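You operate a simulated robot arm through the tools that you are given. There is no shell and no other tool. Be economical: measure what you need, move in short steps, check, and stop when the job is done.

You run a simulated robot arm. Do the job below in one go: nothing can be reset, and whatever is moved stays where it is left.

JOB
Roll the tape on the grey plate down 2 times and peel-test it.
Fine: plate on the peel tester's pad, cover closed, ROLL 2 times, then PULL; open the cover and lay the plate on the rubber pad.
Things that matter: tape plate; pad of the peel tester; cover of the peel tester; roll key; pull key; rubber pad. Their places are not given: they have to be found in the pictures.

The check looks at the end state, three seconds after you hand in, the way a careful person would. Anything else that was tipped, shoved, dropped, spilled or broken makes it a failure. Lids that push on must go on centred and level and be pressed home; caps that screw on are set level and turned clockwise until they are tight.

ROBOT AND FRAMES
A 6-joint arm with a two-finger parallel gripper, fixed in place. Base frame: the origin is at the foot of the arm, x ahead of it, y to its left, z up; the work surface is at about z = 790. Units: mm, rad, N and s.
With the tool pointing down near the work surface it reaches from about 240 to 640 mm from the base axis. Its first joint turns from -1.152 to 1.152 rad. Payload 2.7 kg.
Tool frame: the origin (TCP) lies between the finger pads and is the grasp point; the fingertips stand 23 mm ahead of it; z points along the fingers, y is the line along which they close. Largest opening 94 mm; finger width 38, thickness 10; the body of the gripper, 54 by 96 mm, starts 39 mm behind the TCP.
Orientation is told as [roll, pitch, yaw] about the base's x, y, z axes, in that order, counted from this pose: with the fingers straight down and closing along the base's y, the tool's x points along the base's -x, its y along +y and its z along -z.

CONTROLS
- The arm moves only by the tool servo_tool. Its argument "plan" is a list that holds one entry, the list of rows, each a list of 7 numbers: the shift along the tool's x, y, z in units of 400 mm (1.0 is 400 mm), then the turn, a rotation vector about the tool's x, y, z in units of 90 degrees (1.0 is 90 degrees), then the opening, from 0 (shut) to 1 (fully open). In form: [[[dx, dy, dz, rx, ry, rz, grip], ...]]. A call has 1 to 10 rows; each row is the pose to reach, as a shift and turn from the pose commanded when the call began, along the tool's axes at that moment. A call with a number of a shift or a turn outside -1 to 1 is refused whole. Each row takes 0.2 s and may step no farther than 50 mm and 0.15 rad from the row before; otherwise, or with a gripper value out of range, the whole call is refused. A pose out of reach is approached as far as the arm can. The call stops where the force on the tool passes 70 N (or 10 N more than at its start, if that is more) or the arm is blocked; 0.2 s more then pass. The fingers move at their own pace (about 45 mm/s each) and stop on an object; they squeeze with about 31 N. The grip force told is the motor's: it shows also when the fingers shut on nothing. Time passes only in rows, and 0.2 s behind the last, so rows that repeat a pose let the fingers close. It gives the time, the measured TCP pose, the force on the tool (base axes), the opening and the grip force at its end, in the units of the frame above (readings bear some noise), and new pictures: "views" is both (left out), scene, wrist or none.
- Cameras (640 x 400 px; columns grow to the right, rows downward): "scene" is fixed at [80, -433.1, 1408.5]; the picture's right is [0.75, -0.66, 0.00], its down [-0.34, -0.39, -0.85] and it looks along [0.57, 0.64, -0.52] (base axes); focal length 368 px, centre (320, 200). "wrist" rides on the gripper at [-39, 0, -44] in the tool frame; the picture's right is [0.00, -1.00, 0.00], its down [0.97, 0.00, -0.24] and it looks along [0.24, 0.00, 0.97] (tool axes); focal length 218 px, centre (320, 200).
- point_at(camera, pixels): for up to 12 pixels [column, row] of the newest picture of that camera ("zoom" is the newest enlarged one), the place [x, y, z] in the base frame of the surface seen there, good to about 2 mm. No time passes.
- zoom(camera, box): a new picture of the part [left, top, right, bottom] of that camera's present view, enlarged. No time passes.
- sign_off(): hands the job in; it is judged then, once.

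Work in short steps. Measure before you move; look again where a grasp or a placing could have gone wrong, and mend it. You have 80 turns and 120 pictures in all, those below and enlarged ones among them. Open the gripper and draw the arm clear of the work before you hand the job in, unless the task says otherwise; then end with one line.

The tools are called after ">>>" as a command line: name --argument value ..., lists and objects as JSON in quotes. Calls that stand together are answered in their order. servo_tool: Moves the arm, as the interface text tells. Its arguments: {"type":"object","properties":{"plan":{"type":"array","items":{"type":"array","items":{"type":"array","items":{"type":"number"}}}},"views":{"type":"string","enum":["both","scene","wrist","none"]}},"required":["plan"]} The other tools are called the same way: point_at (camera, pixels) gives the place of the surface under pixels of a picture; zoom (camera, box) takes an enlarged picture of a part of a camera's view; sign_off () hands the job in.

At the start:

```text
time_s: 0.0
eef_pos: [357.9, 87.7, 1170.8]
tcp_rot: [0.001, -0.001, -0.001]
force: [-0.6, 0.2, -0.3]
width: 94.0
gripper_force: 0.0
```

scene: 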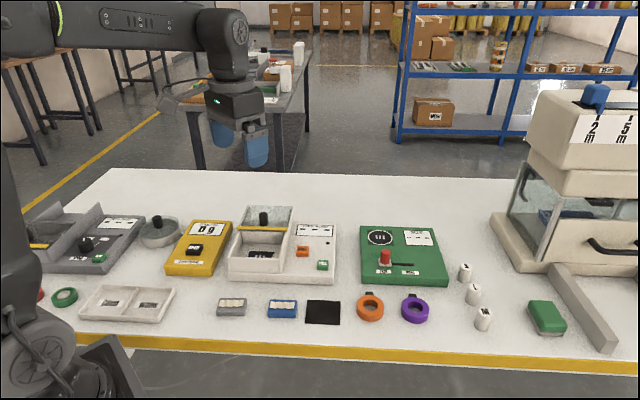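
wrist: 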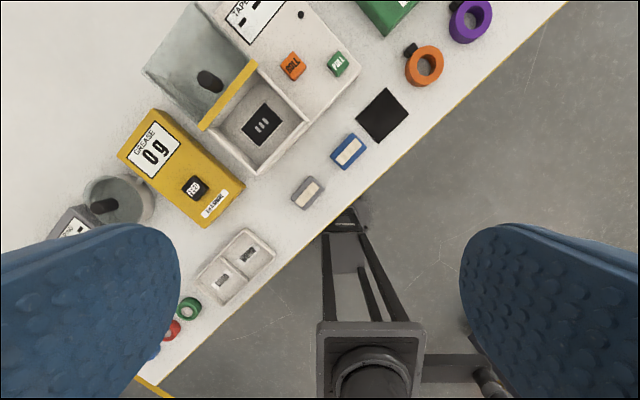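

The scene shows the grey plate at about (231,307), the tester at (280,250) with its cover standing open, the ROLL key (orange), PULL key (green) and black rubber pad at (323,312). I zoom in to measure.

>>> zoom --camera "scene" --box '[200, 190, 360, 330]'

>>> zoom --camera "wrist" --box '[130, 0, 430, 220]'

```text
2.86 times, centred on (280, 260) of scene
```

zoom: 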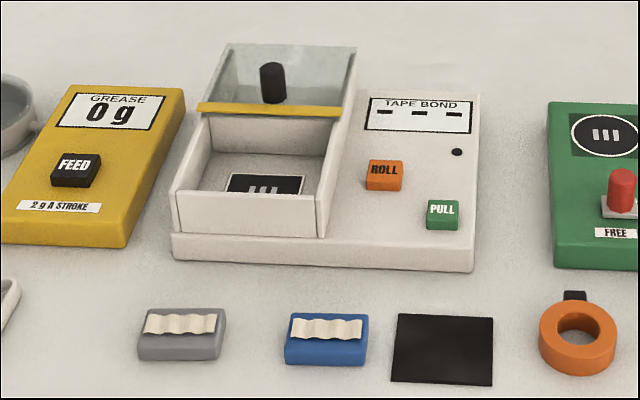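

```text
1.82 times, centred on (280, 110) of wrist
```

zoom: 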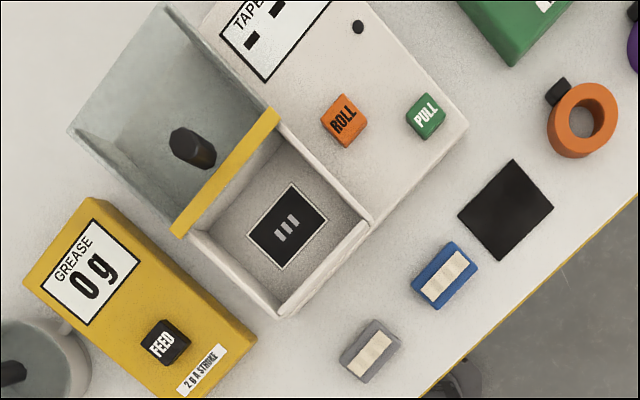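

The zoomed wrist picture shows a sliding cover with a knob behind the chamber. I measure the plate, pad, cover, keys and rubber pad in it.

>>> point_at --camera "zoom" --pixels '[[370, 350], [341, 361], [373, 318], [401, 342], [369, 384], [288, 226], [250, 234], [292, 183], [327, 222], [279, 271], [345, 121], [427, 116]]'

>>> point_at --camera "zoom" --pixels '[[196, 150], [178, 233], [274, 112], [75, 128], [168, 8], [280, 310], [368, 225], [505, 210], [458, 214], [514, 160], [553, 208], [500, 260]]'

>>> point_at --camera "scene" --pixels '[[268, 213], [268, 219], [268, 223], [250, 228], [284, 229], [260, 203], [301, 245], [244, 246], [280, 262], [265, 253], [231, 308], [226, 315]]'

```text
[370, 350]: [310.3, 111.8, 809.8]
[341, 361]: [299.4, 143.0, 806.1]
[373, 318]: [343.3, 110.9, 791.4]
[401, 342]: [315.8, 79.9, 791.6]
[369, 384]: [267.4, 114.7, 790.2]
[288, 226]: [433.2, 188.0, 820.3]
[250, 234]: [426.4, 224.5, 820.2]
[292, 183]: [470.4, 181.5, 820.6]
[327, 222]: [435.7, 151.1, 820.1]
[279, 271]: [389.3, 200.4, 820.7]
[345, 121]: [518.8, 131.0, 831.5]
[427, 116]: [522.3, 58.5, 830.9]
```

```text
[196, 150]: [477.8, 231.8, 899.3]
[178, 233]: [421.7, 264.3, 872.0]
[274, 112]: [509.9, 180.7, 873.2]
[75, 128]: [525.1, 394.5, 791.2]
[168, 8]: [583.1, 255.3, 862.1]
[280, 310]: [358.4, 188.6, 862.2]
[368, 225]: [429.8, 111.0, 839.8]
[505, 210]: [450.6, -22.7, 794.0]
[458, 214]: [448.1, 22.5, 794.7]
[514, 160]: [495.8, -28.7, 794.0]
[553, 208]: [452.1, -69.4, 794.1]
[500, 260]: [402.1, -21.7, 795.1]
```

```text
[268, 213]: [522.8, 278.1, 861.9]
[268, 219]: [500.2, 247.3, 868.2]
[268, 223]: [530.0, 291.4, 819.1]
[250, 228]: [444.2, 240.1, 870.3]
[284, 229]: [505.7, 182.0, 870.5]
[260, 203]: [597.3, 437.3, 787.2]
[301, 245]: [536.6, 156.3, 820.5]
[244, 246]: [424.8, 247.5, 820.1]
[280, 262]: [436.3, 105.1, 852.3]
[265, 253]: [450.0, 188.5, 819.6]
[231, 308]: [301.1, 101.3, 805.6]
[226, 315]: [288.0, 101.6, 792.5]
```

Tester is turned about -45° and the plate lies at about (308,112). I move above the plate with the fingers turned to close across its short side, and look again.

>>> servo_tool --plan '[[[0.02, 0.01, 0.085, 0, 0, 0.083, 1], [0.04, 0.02, 0.17, 0, 0, 0.166, 1], [0.06, 0.03, 0.26, 0, 0, 0.25, 1], [0.08, 0.04, 0.35, 0, 0, 0.333, 1], [0.1, 0.05, 0.44, 0, 0, 0.416, 1], [0.125, 0.06, 0.525, 0, 0, 0.5, 1], [0.125, 0.06, 0.525, 0, 0, 0.5, 1]]]'

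```text
time_s: 1.6
eef_pos: [306.5, 111.1, 958.3]
tcp_rot: [0.002, 0.002, -0.787]
force: [0.7, -0.7, -0.1]
width: 94.0
gripper_force: 0.0
```

scene: 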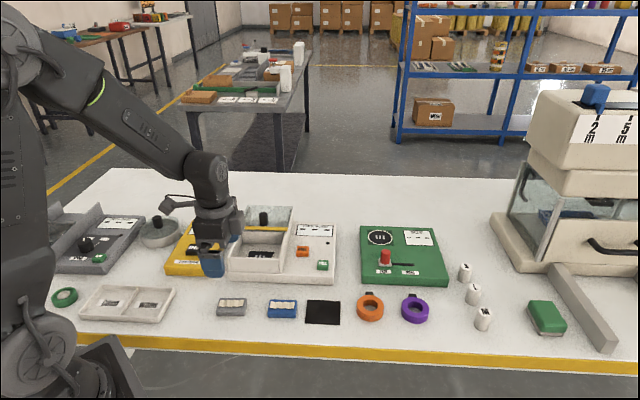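
wrist: 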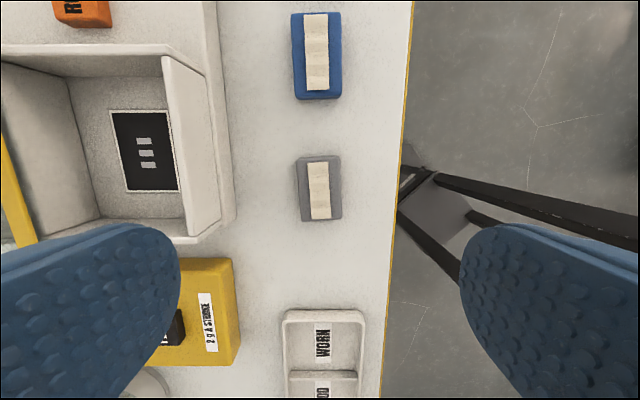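

The plate is at (320,188) in the wrist view, right below the TCP and nearly aligned. I measure its edges, and the chamber, from here.

>>> zoom --camera "wrist" --box '[270, 140, 370, 240]'

>>> point_at --camera "wrist" --pixels '[[299, 160], [338, 158], [303, 218], [339, 216], [319, 168], [319, 212], [111, 112], [168, 112], [180, 191], [128, 191], [222, 30], [233, 218]]'

>>> point_at --camera "wrist" --pixels '[[164, 60], [205, 78], [190, 232], [217, 215], [150, 215], [90, 218], [60, 150], [70, 85], [120, 72], [100, 48], [40, 52], [165, 218]]'

```text
4.00 times, centred on (320, 190) of wrist
```

zoom: 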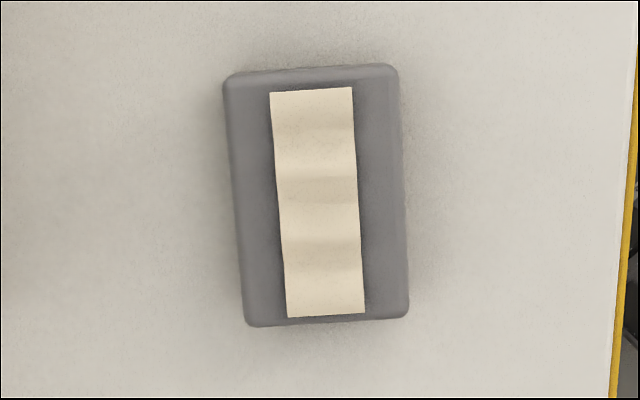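

```text
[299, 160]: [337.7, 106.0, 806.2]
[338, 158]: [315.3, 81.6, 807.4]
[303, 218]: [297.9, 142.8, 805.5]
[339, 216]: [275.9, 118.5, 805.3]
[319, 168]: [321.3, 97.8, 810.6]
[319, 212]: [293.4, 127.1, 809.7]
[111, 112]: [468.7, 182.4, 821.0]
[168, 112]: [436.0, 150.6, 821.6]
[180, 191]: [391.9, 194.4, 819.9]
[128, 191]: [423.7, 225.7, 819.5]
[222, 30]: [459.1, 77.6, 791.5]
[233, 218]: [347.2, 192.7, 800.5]
```

```text
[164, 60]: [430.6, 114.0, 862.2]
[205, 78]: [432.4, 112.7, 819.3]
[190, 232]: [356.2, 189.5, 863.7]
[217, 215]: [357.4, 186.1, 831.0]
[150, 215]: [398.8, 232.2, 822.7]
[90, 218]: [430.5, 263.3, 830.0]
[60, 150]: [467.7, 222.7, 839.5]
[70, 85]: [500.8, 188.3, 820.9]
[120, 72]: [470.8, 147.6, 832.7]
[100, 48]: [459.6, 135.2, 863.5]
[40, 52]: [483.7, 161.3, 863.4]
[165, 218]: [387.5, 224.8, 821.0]
```

Plate centre is (306.7,112.2), long side at -43°, 54×33 mm, top z≈806; pad centre is (430,188) at z 820, tester at -45°. I descend to the plate, open 65 mm, with a 2° turn.

>>> servo_tool --plan '[[[0.001, 0.002, 0.08, 0, 0, -0.022, 0.7], [0.0015, 0.002, 0.17, 0, 0, -0.022, 0.7], [0.0015, 0.002, 0.25, 0, 0, -0.022, 0.7], [0.0015, 0.002, 0.31, 0, 0, -0.022, 0.7], [0.0015, 0.002, 0.352, 0, 0, -0.022, 0.7], [0.0015, 0.002, 0.352, 0, 0, -0.022, 0.7]]]'

```text
time_s: 3.0
eef_pos: [307.2, 114.5, 819.5]
tcp_rot: [0.002, -0.001, -0.752]
force: [-0.4, -0.5, -0.4]
width: 65.7
gripper_force: 0.0
```

scene: 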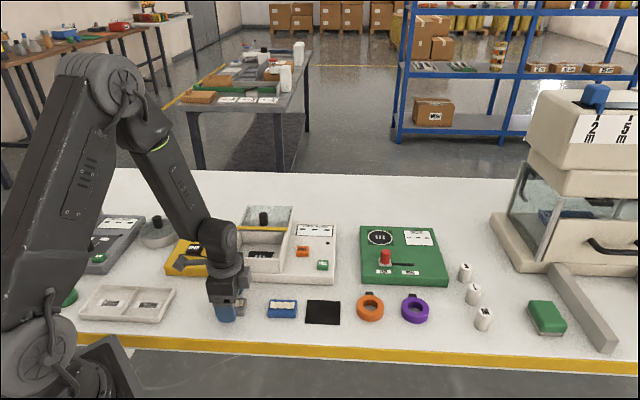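
wrist: 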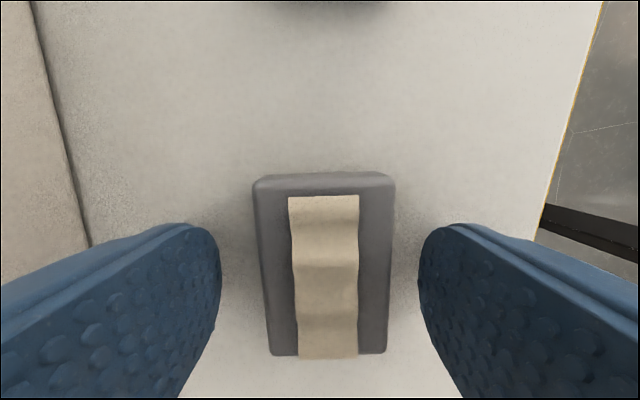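

The plate sits between the fingers, aligned. I go 3 mm lower and close.

>>> servo_tool --plan '[[[0, 0, 0.007, 0, 0, 0, 0.7], [0, 0, 0.007, 0, 0, 0, 0.2], [0, 0, 0.007, 0, 0, 0, 0.0], [0, 0, 0.007, 0, 0, 0, 0.0], [0, 0, 0.007, 0, 0, 0, 0.0]]]' --views "wrist"

```text
time_s: 4.2
eef_pos: [306.8, 114.5, 815.3]
tcp_rot: [0.004, 0.0, -0.75]
force: [0.4, -0.6, 1.1]
width: 38.8
gripper_force: 31.1
```

wrist: 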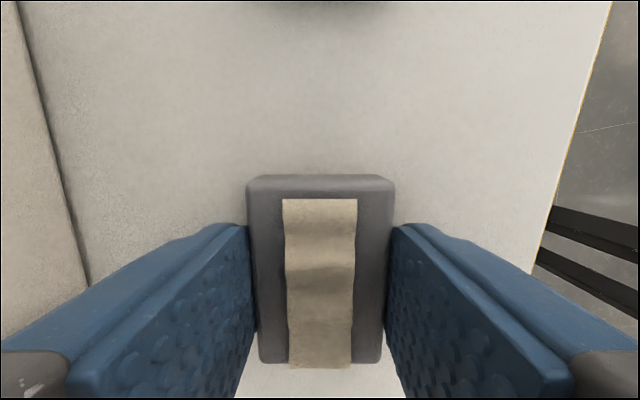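

Held: width 38.8 mm, grip 31 N. I lift to z≈945 and move above the pad, turning to -45°.

>>> servo_tool --plan '[[[0, 0, -0.08, 0, 0, 0, 0], [0, 0, -0.2, 0, 0, 0, 0], [0, 0, -0.3, 0, 0, 0, 0], [0, 0.0, -0.325, 0, 0, 0, 0], [-0.02, 0.09, -0.325, 0, 0, 0.005, 0], [-0.05, 0.18, -0.325, 0, 0, 0.01, 0], [-0.075, 0.27, -0.325, 0, 0, 0.016, 0], [-0.096, 0.343, -0.325, 0, 0, 0.022, 0], [-0.096, 0.343, -0.325, 0, 0, 0.022, 0]]]'

```text
time_s: 6.2
eef_pos: [430.4, 187.7, 946.4]
tcp_rot: [0.003, 0.003, -0.784]
force: [-0.7, 0.2, -0.8]
width: 39.0
gripper_force: 31.2
```

scene: 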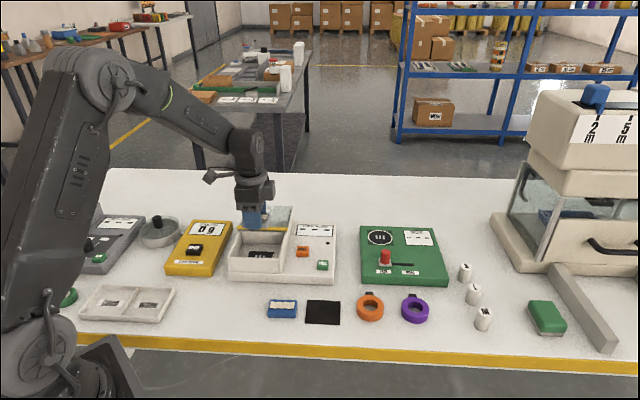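
wrist: 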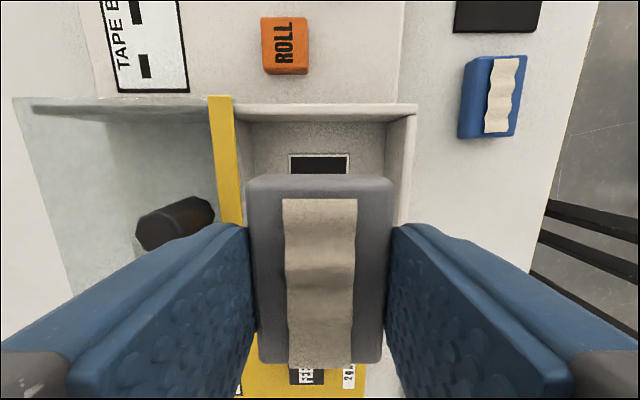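

The plate hangs over the chamber. I measure the knob (175,225), the yellow edge and the cover rails for clearance.

>>> point_at --camera "wrist" --pixels '[[190, 210], [208, 203], [206, 215], [145, 225], [218, 100], [212, 130], [238, 200], [150, 105], [60, 105], [300, 110], [410, 110], [405, 180]]'

>>> zoom --camera "scene" --box '[220, 180, 340, 290]'

```text
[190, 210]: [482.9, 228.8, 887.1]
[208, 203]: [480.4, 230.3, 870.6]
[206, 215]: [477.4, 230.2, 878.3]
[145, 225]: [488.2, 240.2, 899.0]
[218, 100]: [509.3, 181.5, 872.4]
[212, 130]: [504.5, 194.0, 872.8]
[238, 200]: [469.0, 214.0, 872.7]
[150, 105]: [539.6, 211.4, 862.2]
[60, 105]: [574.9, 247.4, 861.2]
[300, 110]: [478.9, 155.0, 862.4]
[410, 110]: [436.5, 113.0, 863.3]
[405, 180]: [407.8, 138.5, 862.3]
```

```text
3.64 times, centred on (280, 235) of scene
```

zoom: 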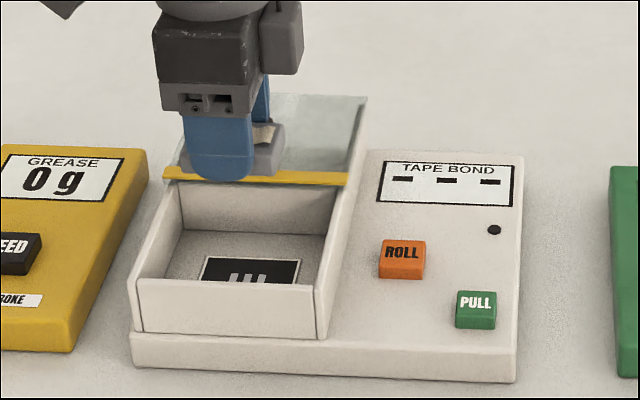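

Knob front is 65 mm behind the pad centre, the body half-width 48 mm, so there is room. I descend to just over the pad.

>>> servo_tool --plan '[[[0.003, 0, 0.08, 0, 0, 0, 0], [0.003, 0, 0.15, 0, 0, 0, 0], [0.003, 0, 0.2, 0, 0, 0, 0], [0.003, 0, 0.23, 0, 0, 0, 0], [0.003, 0, 0.246, 0, 0, 0, 0], [0.003, 0, 0.25, 0, 0, 0, 0], [0.003, 0, 0.25, 0, 0, 0, 0]]]'

```text
time_s: 7.8
eef_pos: [429.5, 187.4, 846.9]
tcp_rot: [0.003, 0.0, -0.786]
force: [-0.2, 0.1, -1.2]
width: 39.0
gripper_force: 31.0
```

scene: 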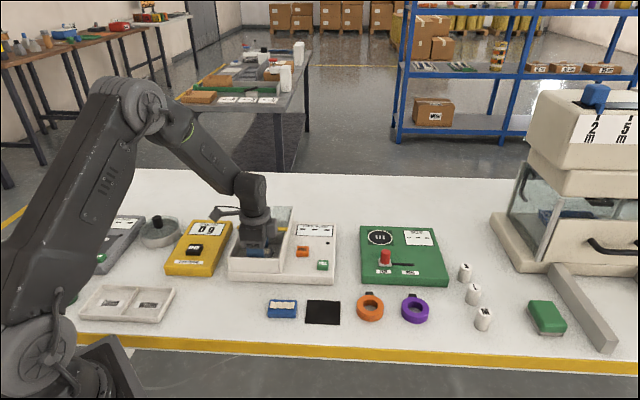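
wrist: 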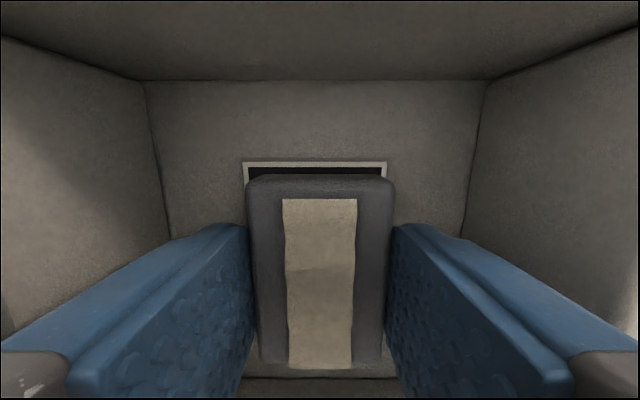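

The plate lies within the pad's outline. I lower the last 2–3 mm and release to ~52 mm opening.

>>> servo_tool --plan '[[[0, -0.0, 0.003, 0, 0, 0, 0], [0, 0, 0.0055, 0, 0, 0, 0], [0, 0, 0.0055, 0, 0, 0, 0.45], [0, 0, 0.0055, 0, 0, 0, 0.55], [0, 0, 0.0055, 0, 0, 0, 0.55], [0, 0, -0.05, 0, 0, 0, 0.55], [0, 0, -0.15, 0, 0, 0, 0.55], [0, 0, -0.25, 0, 0, 0, 0.55], [0, 0, -0.25, 0, 0, 0, 0.55]]]'

```text
time_s: 9.8
eef_pos: [429.8, 187.4, 948.0]
tcp_rot: [0.003, 0.0, -0.786]
force: [-0.2, -0.4, -1.5]
width: 51.6
gripper_force: 0.1
```

scene: 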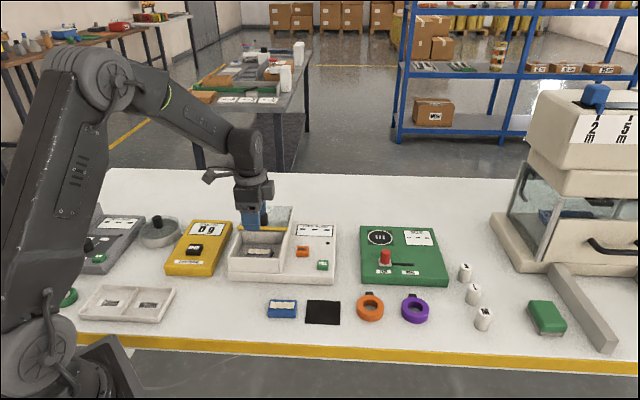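
wrist: 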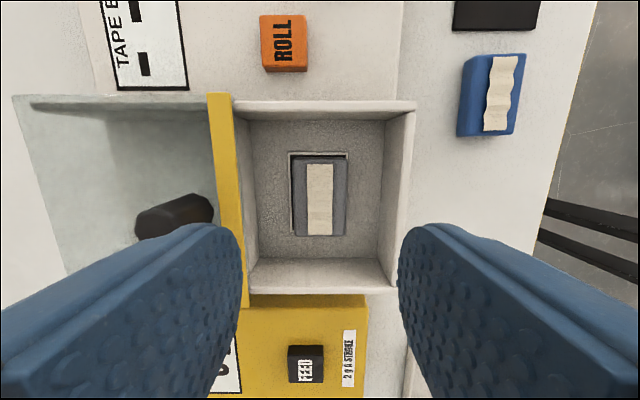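

The plate rests on the pad. Next I move over the cover knob (about 75 mm behind) for a look from above.

>>> servo_tool --plan '[[[0, 0.06, -0.03, 0, 0, 0, 0.55], [0, 0.13, -0.03, 0, 0, 0, 0.55], [0, 0.19, -0.03, 0, 0, 0, 0.55], [0, 0.19, -0.03, 0, 0, 0, 0.55]]]'

```text
time_s: 10.8
eef_pos: [483.1, 240.7, 959.3]
tcp_rot: [0.003, 0.0, -0.784]
force: [1.1, -0.4, -0.3]
width: 51.7
gripper_force: 0.1
```

scene: 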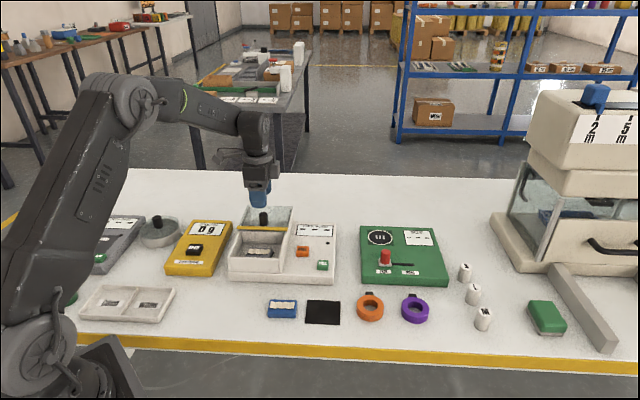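
wrist: 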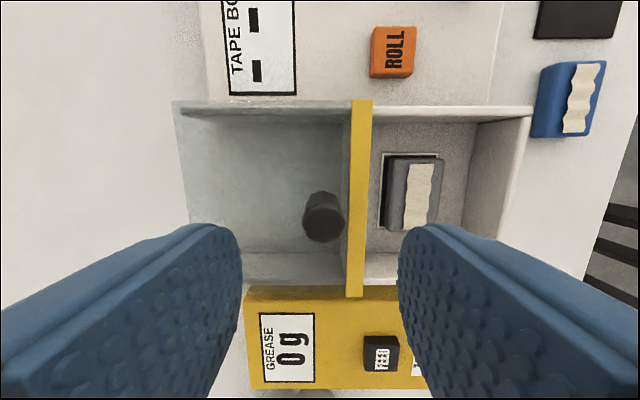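

The knob top is at about (322,226) with the cover's front edge the yellow bar. I measure it.

>>> zoom --camera "wrist" --box '[170, 90, 450, 300]'

>>> point_at --camera "wrist" --pixels '[[322, 226], [308, 228], [336, 228], [322, 240], [322, 214], [330, 198], [341, 210], [362, 110], [357, 290], [260, 150], [180, 112], [350, 200]]'

```text
1.90 times, centred on (310, 195) of wrist
```

zoom: 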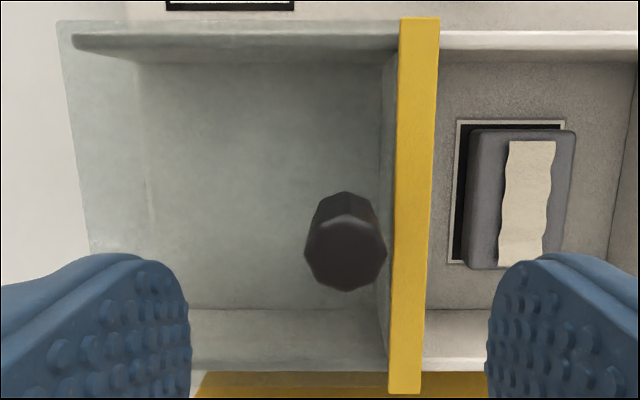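

```text
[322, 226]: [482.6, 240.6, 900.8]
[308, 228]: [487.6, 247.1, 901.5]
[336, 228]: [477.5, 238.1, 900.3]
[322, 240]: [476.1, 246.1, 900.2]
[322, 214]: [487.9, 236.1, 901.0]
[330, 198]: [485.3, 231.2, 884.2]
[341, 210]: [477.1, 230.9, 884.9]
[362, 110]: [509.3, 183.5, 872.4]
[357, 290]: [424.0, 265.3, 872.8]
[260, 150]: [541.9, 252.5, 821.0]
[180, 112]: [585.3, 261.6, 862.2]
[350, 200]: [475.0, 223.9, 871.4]
```

Knob centre (482.5,240.7), top z 901, bar top 872.6. I descend to TCP 899 (tips at 876) with ~38 mm opening and close on the knob.

>>> servo_tool --plan '[[[0, 0, 0.03, 0, 0, 0, 0.42], [0, 0, 0.06, 0, 0, 0, 0.42], [0, 0, 0.1, 0, 0, 0, 0.42], [0, 0, 0.15, 0, 0, 0, 0.42], [0, 0, 0.15, 0, 0, 0, 0.42], [0, 0, 0.15, 0, 0, 0, 0.1], [0, 0, 0.15, 0, 0, 0, 0.1], [0, 0, 0.15, 0, 0, 0, 0.1]]]' --views "wrist"

```text
time_s: 12.6
eef_pos: [481.9, 241.8, 898.6]
tcp_rot: [0.002, 0.0, -0.785]
force: [-0.2, 0.0, -0.4]
width: 21.7
gripper_force: 45.0
```

wrist: 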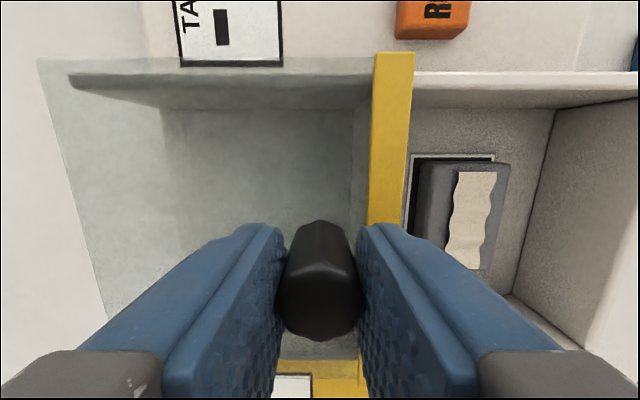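

Knob gripped (21.7 mm). I slide the cover forward 30 mm along -tool y and check that it slides.

>>> servo_tool --plan '[[[0, -0.02, 0, 0, 0, 0, 0.1], [0, -0.05, 0, 0, 0, 0, 0.1], [0, -0.075, 0, 0, 0, 0, 0.1], [0, -0.075, 0, 0, 0, 0, 0.1]]]'

```text
time_s: 13.6
eef_pos: [460.7, 219.4, 899.9]
tcp_rot: [0.005, 0.001, -0.787]
force: [5.5, -5.2, 3.8]
width: 21.6
gripper_force: 44.5
```

scene: 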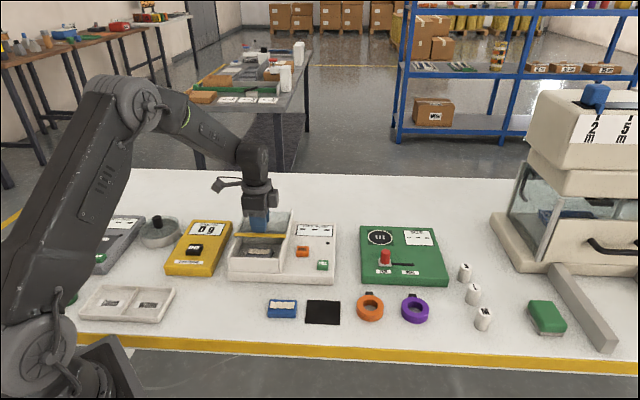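
wrist: 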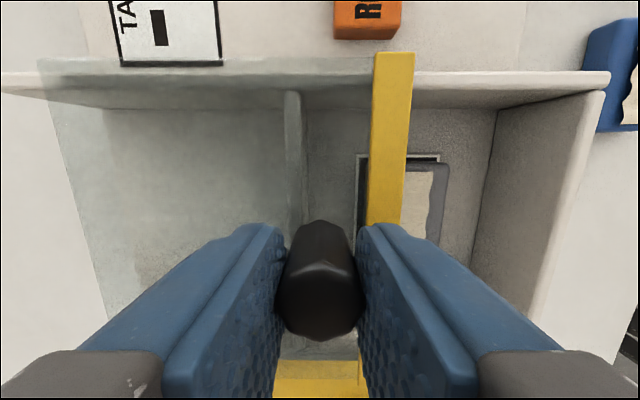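

The cover slides freely. I continue to the end stop, with small final steps.

>>> servo_tool --plan '[[[0, -0.04, 0, 0, 0, 0, 0.1], [0, -0.08, 0, 0, 0, 0, 0.1], [0, -0.12, 0, 0, 0, 0, 0.1], [0, -0.145, 0, 0, 0, 0, 0.1], [0, -0.16, 0, 0, 0, 0, 0.1], [0, -0.17, 0, 0, 0, 0, 0.1], [0, -0.17, 0, 0, 0, 0, 0.1]]]'

```text
time_s: 15.2
eef_pos: [413.8, 172.3, 898.4]
tcp_rot: [0.001, 0.003, -0.784]
force: [3.7, -4.5, 2.2]
width: 21.7
gripper_force: 44.6
```

scene: 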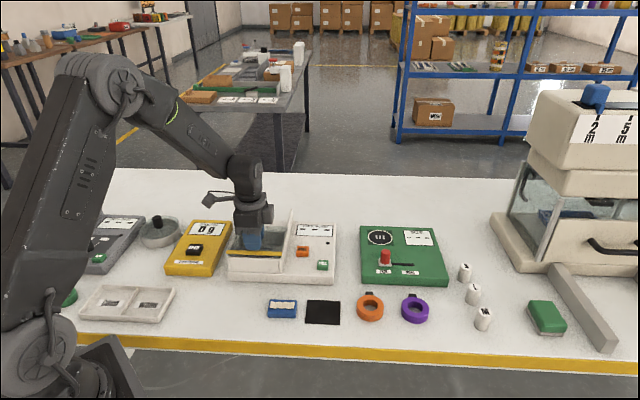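
wrist: 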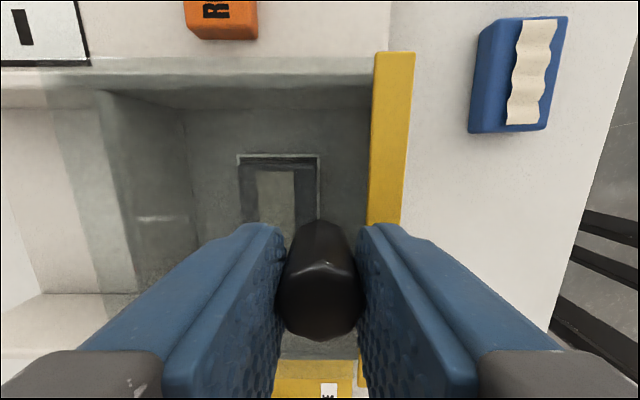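

97 mm travelled and the bar is at the front wall. I nudge a little more to find the stop.

>>> servo_tool --plan '[[[0, -0.005, 0, 0, 0, 0, 0.1], [0, -0.01, 0, 0, 0, 0, 0.1], [0, -0.015, 0, 0, 0, 0, 0.1], [0, -0.02, 0, 0, 0, 0, 0.1]]]'

```text
time_s: 16.2
eef_pos: [408.8, 167.6, 899.1]
tcp_rot: [0.006, 0.0, -0.787]
force: [6.4, 9.9, 6.9]
width: 21.5
gripper_force: 45.1
```

scene: 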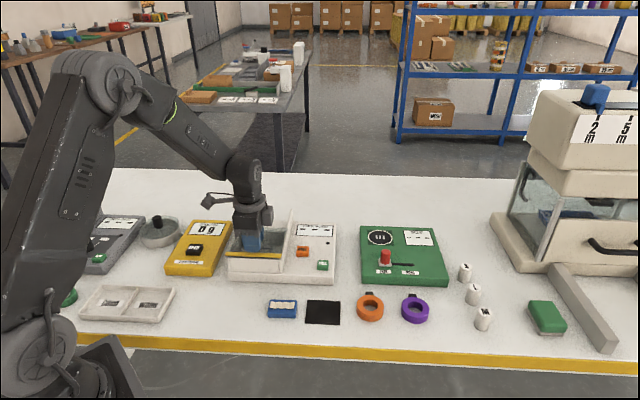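
wrist: 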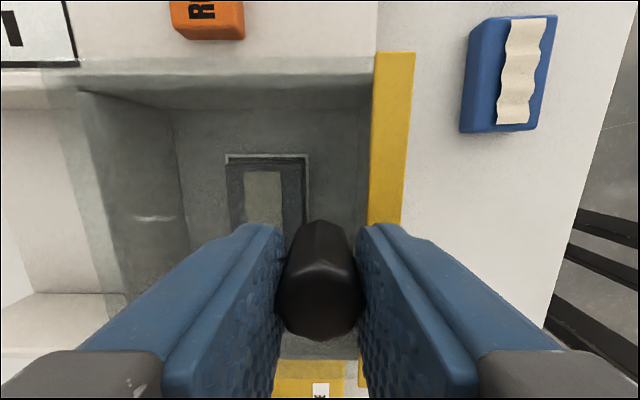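

It moved 7 mm more with force rising slightly. I push a bit more to tell whether this is the stop.

>>> servo_tool --plan '[[[0, -0.005, 0, 0, 0, 0, 0.1], [0, -0.01, 0, 0, 0, 0, 0.1], [0, -0.015, 0, 0, 0, 0, 0.1]]]'

>>> zoom --camera "scene" --box '[210, 190, 350, 300]'

```text
time_s: 17.0
eef_pos: [408.4, 167.1, 899.2]
tcp_rot: [0.021, -0.007, -0.784]
force: [33.7, 42.5, -22.0]
width: 22.2
gripper_force: 44.9
```

scene: 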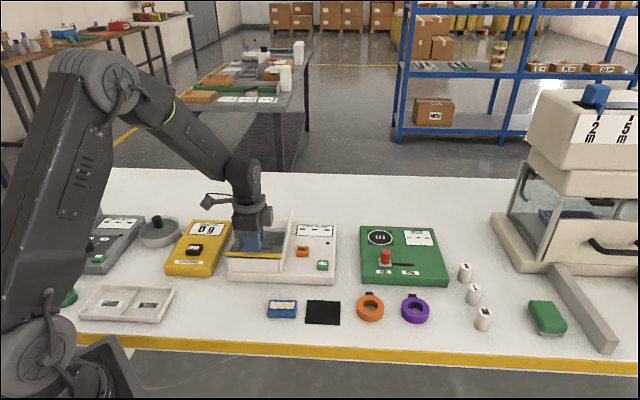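
wrist: 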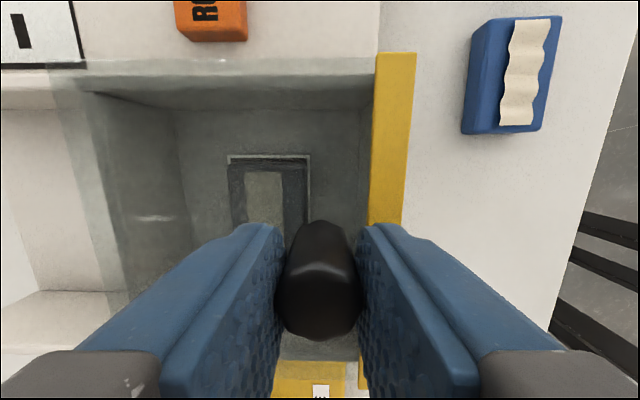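

```text
3.64 times, centred on (280, 245) of scene
```

zoom: 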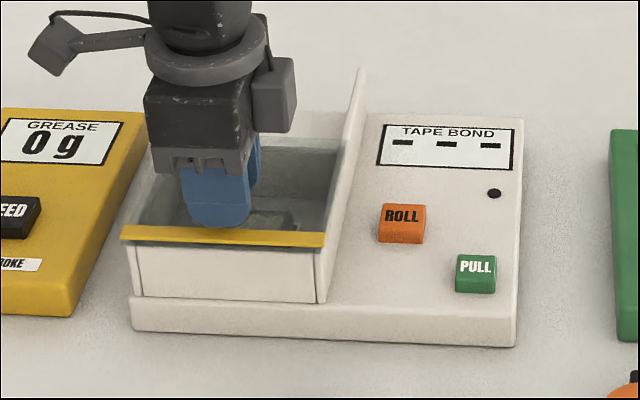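

The end stop is reached (54 N) and the bar covers the front wall: closed. I relax, release the knob and rise.

>>> servo_tool --plan '[[[0, 0.014, 0, 0, 0, 0, 0.1], [0, 0.014, 0, 0, 0, 0, 0.42], [0, 0.014, 0, 0, 0, 0, 0.42], [0, 0.014, -0.05, 0, 0, 0, 0.42], [0, 0.014, -0.15, 0, 0, 0, 0.2], [0, 0.014, -0.2, 0, 0, 0, 0]]]'

```text
time_s: 18.4
eef_pos: [406.4, 165.5, 978.2]
tcp_rot: [0.002, 0.003, -0.786]
force: [-0.8, -0.4, -0.3]
width: 0.0
gripper_force: 12.5
```

scene: 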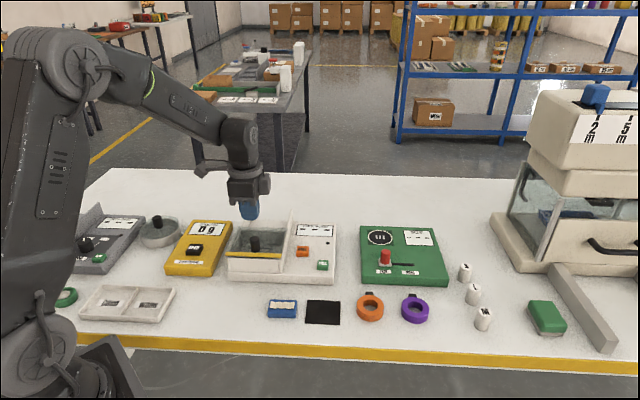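
wrist: 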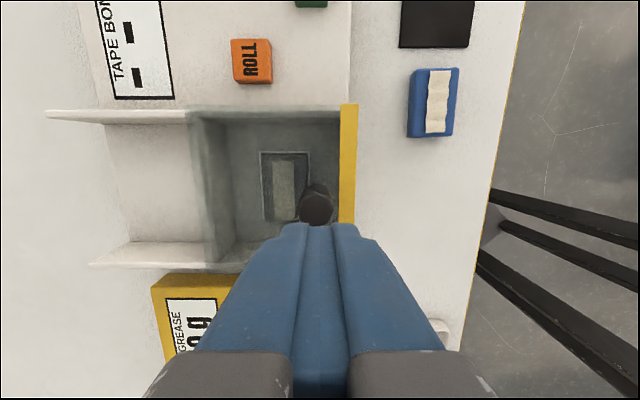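

Cover closed, knob standing. I go over the ROLL key (518.8,131) and check its place.

>>> servo_tool --plan '[[[-0.07, 0.04, 0, 0, 0, 0, 0], [-0.15, 0.08, 0, 0, 0, 0, 0], [-0.22, 0.12, 0, 0, 0, 0, 0], [-0.26, 0.138, 0.05, 0, 0, 0, 0], [-0.26, 0.138, 0.12, 0, 0, 0, 0], [-0.26, 0.138, 0.12, 0, 0, 0, 0]]]'

```text
time_s: 19.8
eef_pos: [520.0, 131.8, 931.8]
tcp_rot: [0.002, 0.001, -0.785]
force: [0.0, 0.3, 0.5]
width: 0.0
gripper_force: 31.4
```

scene: 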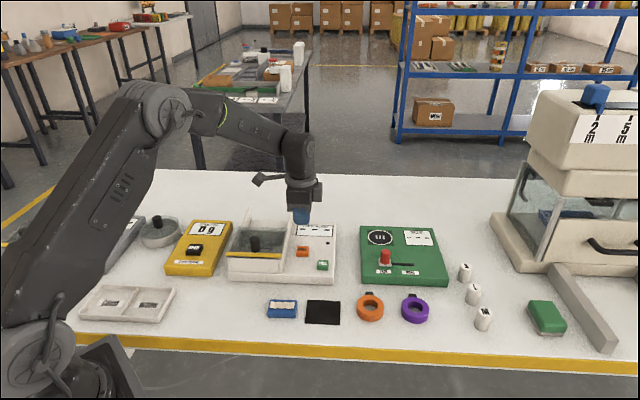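
wrist: 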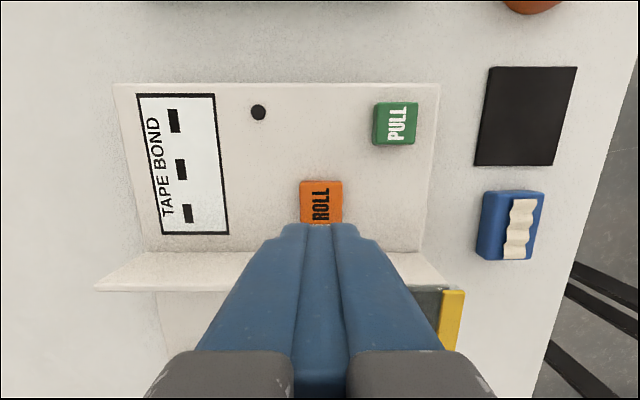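

The key (320,205) is centred under the tool. I take PULL and rubber pad places from this view, and press ROLL gently with a first touch.

>>> point_at --camera "wrist" --pixels '[[303, 190], [340, 190], [320, 215], [380, 106], [417, 104], [376, 138], [414, 138], [490, 70], [575, 70], [478, 163], [553, 162], [258, 112]]'

>>> servo_tool --plan '[[[0, 0, 0.07, 0, 0, 0, 0], [0, 0, 0.14, 0, 0, 0, 0], [0, 0, 0.18, 0, 0, 0, 0], [0, 0, 0.185, 0, 0, 0, 0]]]'

```text
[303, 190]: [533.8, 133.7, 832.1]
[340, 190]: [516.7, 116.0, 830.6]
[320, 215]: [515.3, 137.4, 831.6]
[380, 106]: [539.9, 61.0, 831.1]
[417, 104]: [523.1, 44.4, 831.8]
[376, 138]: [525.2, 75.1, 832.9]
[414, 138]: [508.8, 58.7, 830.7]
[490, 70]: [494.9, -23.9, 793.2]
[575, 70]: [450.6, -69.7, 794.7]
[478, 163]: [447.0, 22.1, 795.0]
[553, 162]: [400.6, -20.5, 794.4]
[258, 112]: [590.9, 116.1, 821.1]
```

```text
time_s: 20.8
eef_pos: [520.3, 132.8, 855.9]
tcp_rot: [0.002, 0.002, -0.786]
force: [0.4, 0.7, 0.2]
width: 0.1
gripper_force: 31.4
```

scene: 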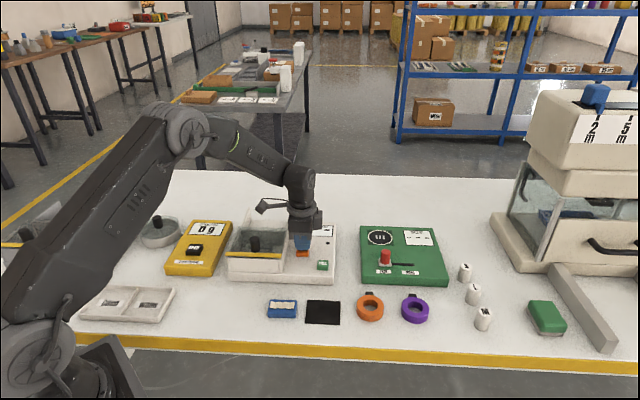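
wrist: 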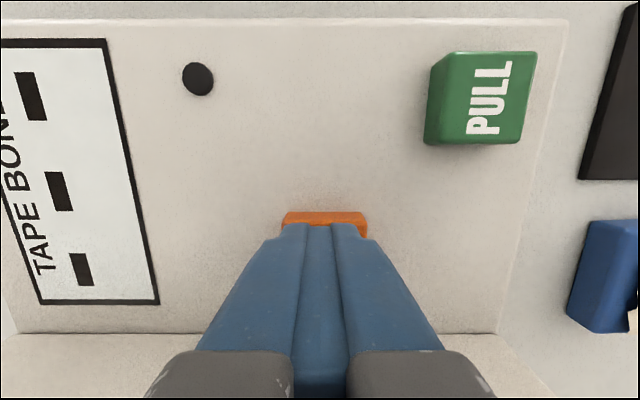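

No contact yet (force 0). I press on in small steps to feel the key.

>>> servo_tool --plan '[[[0, 0, 0.005, 0, 0, 0, 0], [0, 0, 0.01, 0, 0, 0, 0], [0, 0, 0.01, 0, 0, 0, 0]]]'

```text
time_s: 21.6
eef_pos: [521.5, 131.5, 853.3]
tcp_rot: [0.005, -0.002, -0.785]
force: [1.0, 0.0, 1.4]
width: 0.0
gripper_force: 30.9
```

scene: 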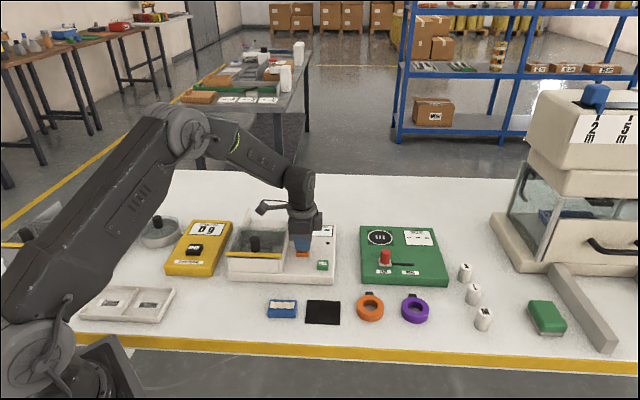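
wrist: 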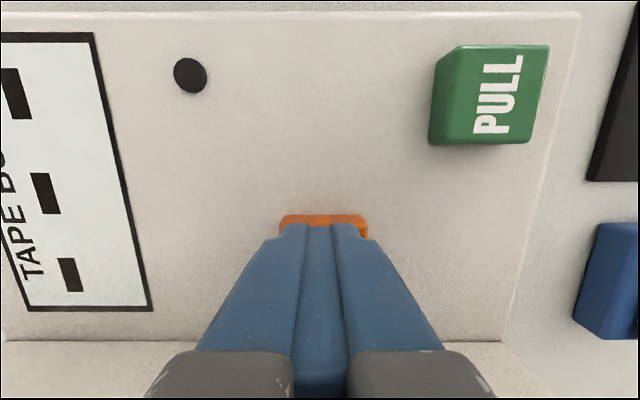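

Just contacting (about 1 N). I press 4 mm further.

>>> servo_tool --plan '[[[0, 0, 0.005, 0, 0, 0, 0], [0, 0, 0.01, 0, 0, 0, 0], [0, 0, 0.01, 0, 0, 0, 0]]]'

```text
time_s: 22.4
eef_pos: [520.3, 131.2, 849.4]
tcp_rot: [0.005, -0.001, -0.785]
force: [2.0, -0.5, 3.6]
width: 0.1
gripper_force: 30.7
```

scene: 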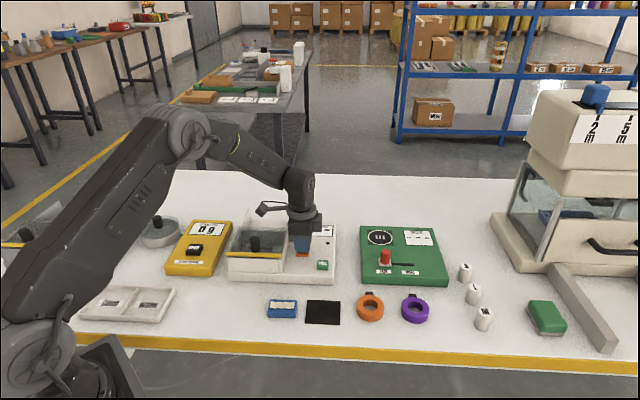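
wrist: 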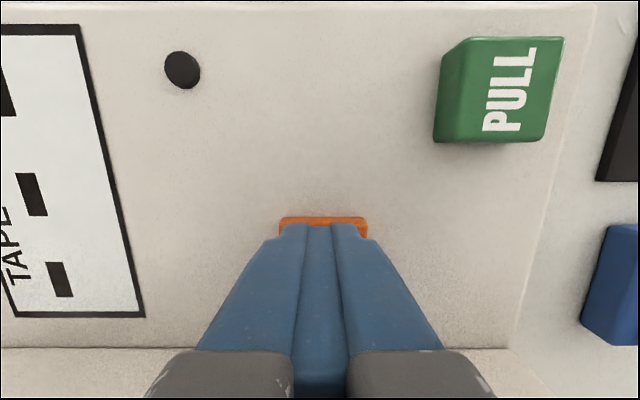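

Force rising (3.6 N) with the key going down. I press to the key's end.

>>> servo_tool --plan '[[[0, 0, 0.005, 0, 0, 0, 0], [0, 0, 0.01, 0, 0, 0, 0], [0, 0, 0.01, 0, 0, 0, 0]]]'

>>> zoom --camera "scene" --box '[210, 190, 350, 300]'

```text
time_s: 23.2
eef_pos: [520.4, 130.4, 844.8]
tcp_rot: [0.003, 0.0, -0.786]
force: [-5.0, -5.6, 21.8]
width: 0.0
gripper_force: 31.5
```

scene: 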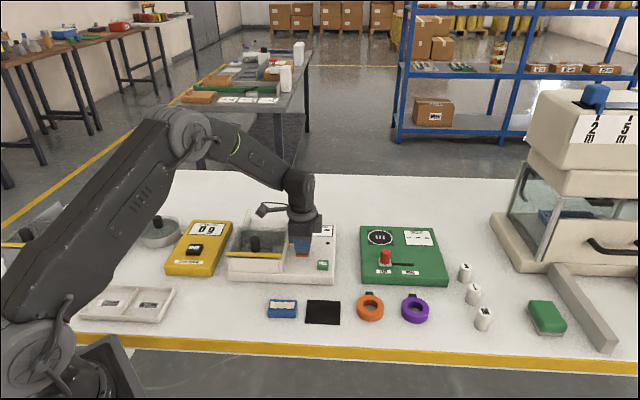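
wrist: 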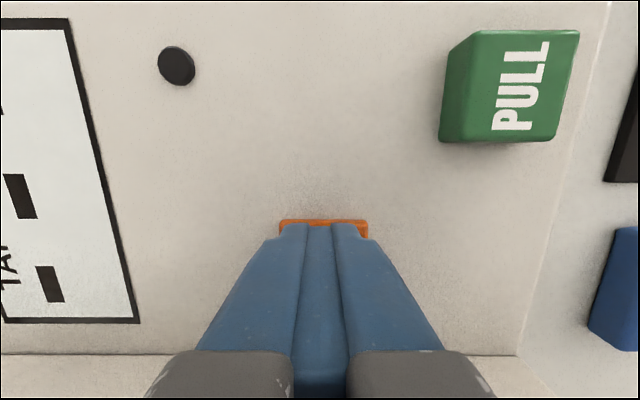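

```text
3.64 times, centred on (280, 245) of scene
```

zoom: 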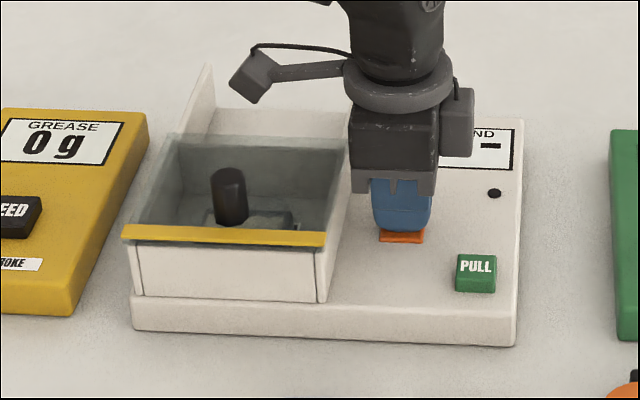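

The key bottoms (22 N at TCP 845). I lift clear 40 mm and look for signs of the roll.

>>> servo_tool --plan '[[[0, 0, -0.03, 0, 0, 0, 0], [0, 0, -0.1, 0, 0, 0, 0], [0, 0, -0.2, 0, 0, 0, 0], [0, 0, -0.2, 0, 0, 0, 0], [0, 0, -0.2, 0, 0, 0, 0]]]'

>>> zoom --camera "scene" --box '[210, 190, 350, 300]'

```text
time_s: 24.4
eef_pos: [518.4, 130.6, 925.3]
tcp_rot: [0.001, 0.001, -0.786]
force: [-0.1, 0.2, -0.4]
width: 0.1
gripper_force: 31.4
```

scene: 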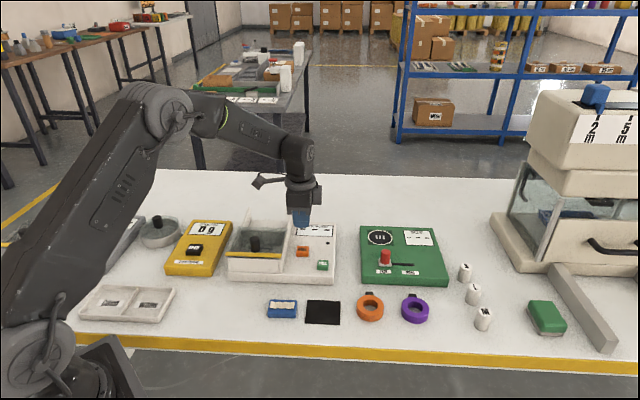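
wrist: 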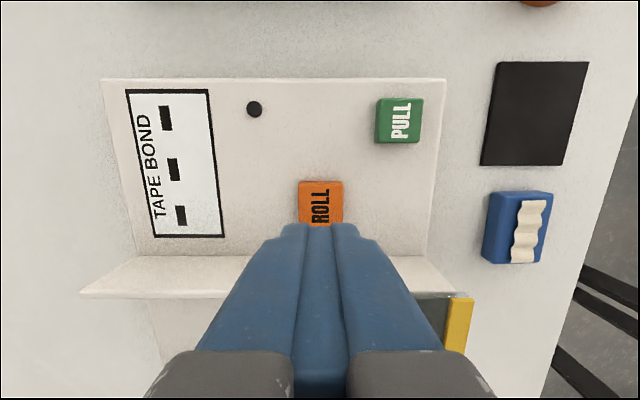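

```text
3.64 times, centred on (280, 245) of scene
```

zoom: 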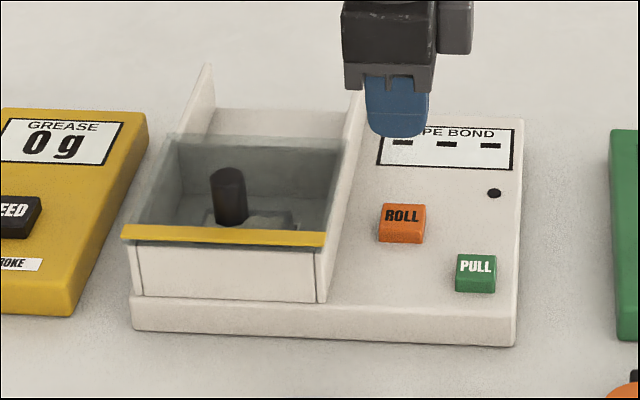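

The display still shows "- - -", which may only change on PULL. I zoom on the tape through the cover to see whether it flattened.

>>> zoom --camera "scene" --box '[240, 220, 300, 260]'

```text
10.00 times, centred on (270, 240) of scene
```

zoom: 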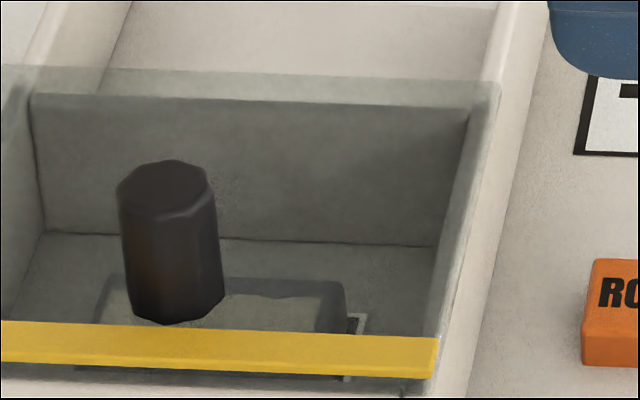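

Not conclusive. I move over the chamber and look down through the glass at the tape.

>>> servo_tool --plan '[[[0.05, 0, -0.08, 0, 0, 0, 0], [0.12, 0, -0.13, 0, 0, 0, 0], [0.2, 0, -0.13, 0, 0, 0, 0], [0.2, 0, -0.13, 0, 0, 0, 0]]]' --views "wrist"

>>> zoom --camera "wrist" --box '[270, 120, 430, 260]'

```text
time_s: 25.4
eef_pos: [463.9, 186.6, 975.9]
tcp_rot: [0.002, 0.001, -0.785]
force: [0.0, 0.0, 0.2]
width: 0.0
gripper_force: 30.9
```

wrist: 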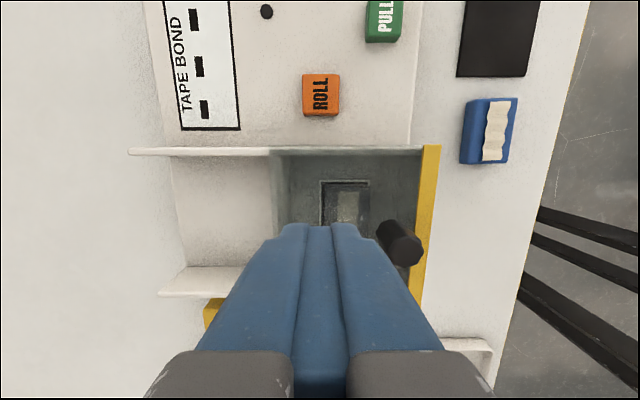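

```text
2.86 times, centred on (350, 190) of wrist
```

zoom: 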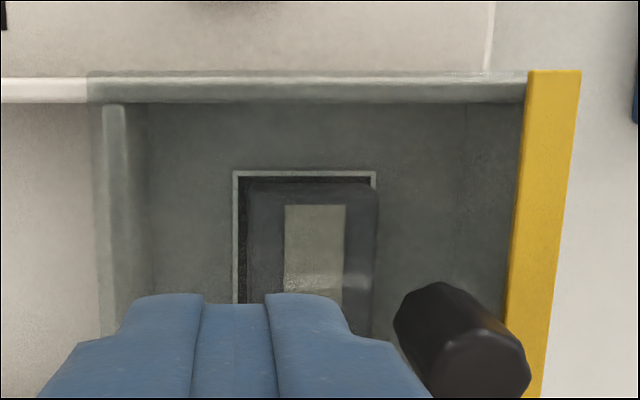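

The tape's edges are now straight: the roll worked. I return over ROLL and press it a second time.

>>> servo_tool --plan '[[[-0.08, 0, 0, 0, 0, 0, 0], [-0.16, 0, 0, 0, 0, 0, 0], [-0.202, 0, 0.05, 0, 0, 0, 0], [-0.202, 0, 0.13, 0, 0, 0, 0], [-0.202, 0, 0.23, 0, 0, 0, 0], [-0.202, 0, 0.29, 0, 0, 0, 0], [-0.202, 0, 0.305, 0, 0, 0, 0], [-0.202, 0, 0.32, 0, 0, 0, 0], [-0.202, 0, 0.331, 0, 0, 0, 0], [-0.202, 0, 0.331, 0, 0, 0, 0]]]' --views "scene"

```text
time_s: 27.6
eef_pos: [521.3, 132.9, 846.3]
tcp_rot: [0.007, -0.001, -0.785]
force: [-5.4, 0.6, 18.5]
width: 0.0
gripper_force: 30.9
```

scene: 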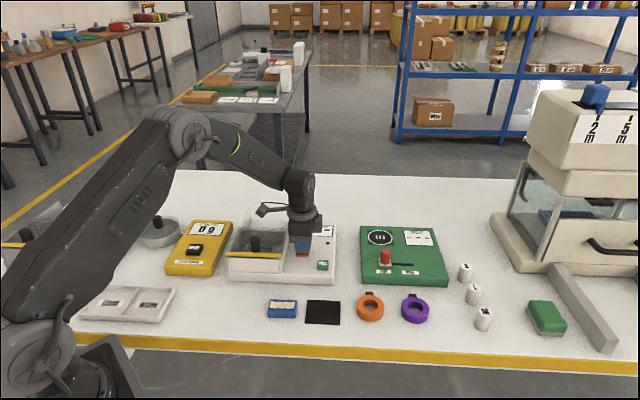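

Key bottomed again (18.5 N). I lift off and move over the PULL key at (524.3,59.8).

>>> servo_tool --plan '[[[0, 0, -0.04, 0, 0, 0, 0], [0, 0, -0.12, 0, 0, 0, 0], [-0.04, -0.04, -0.15, 0, 0, 0, 0], [-0.09, -0.08, -0.15, 0, 0, 0, 0], [-0.134, -0.124, -0.15, 0, 0, 0, 0], [-0.134, -0.124, -0.15, 0, 0, 0, 0], [-0.134, -0.124, -0.15, 0, 0, 0, 0], [-0.134, -0.124, -0.15, 0, 0, 0, 0]]]'

```text
time_s: 29.4
eef_pos: [523.6, 57.5, 904.8]
tcp_rot: [0.002, 0.003, -0.784]
force: [0.8, -0.7, 0.7]
width: 0.1
gripper_force: 31.3
```

scene: 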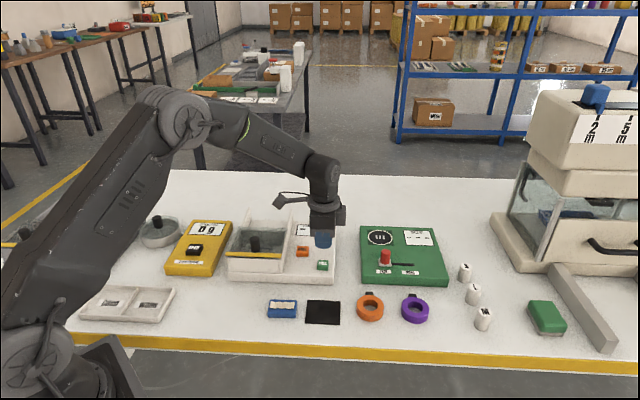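
wrist: 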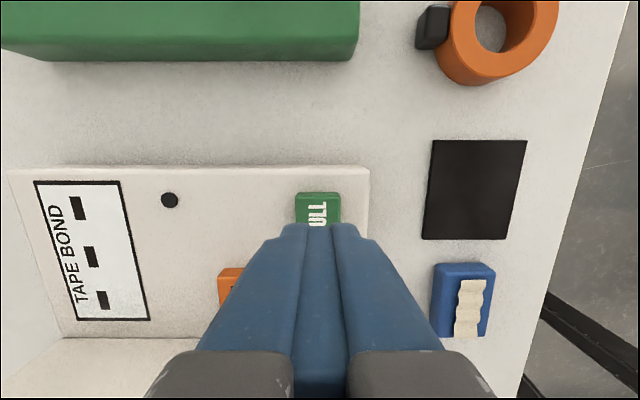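

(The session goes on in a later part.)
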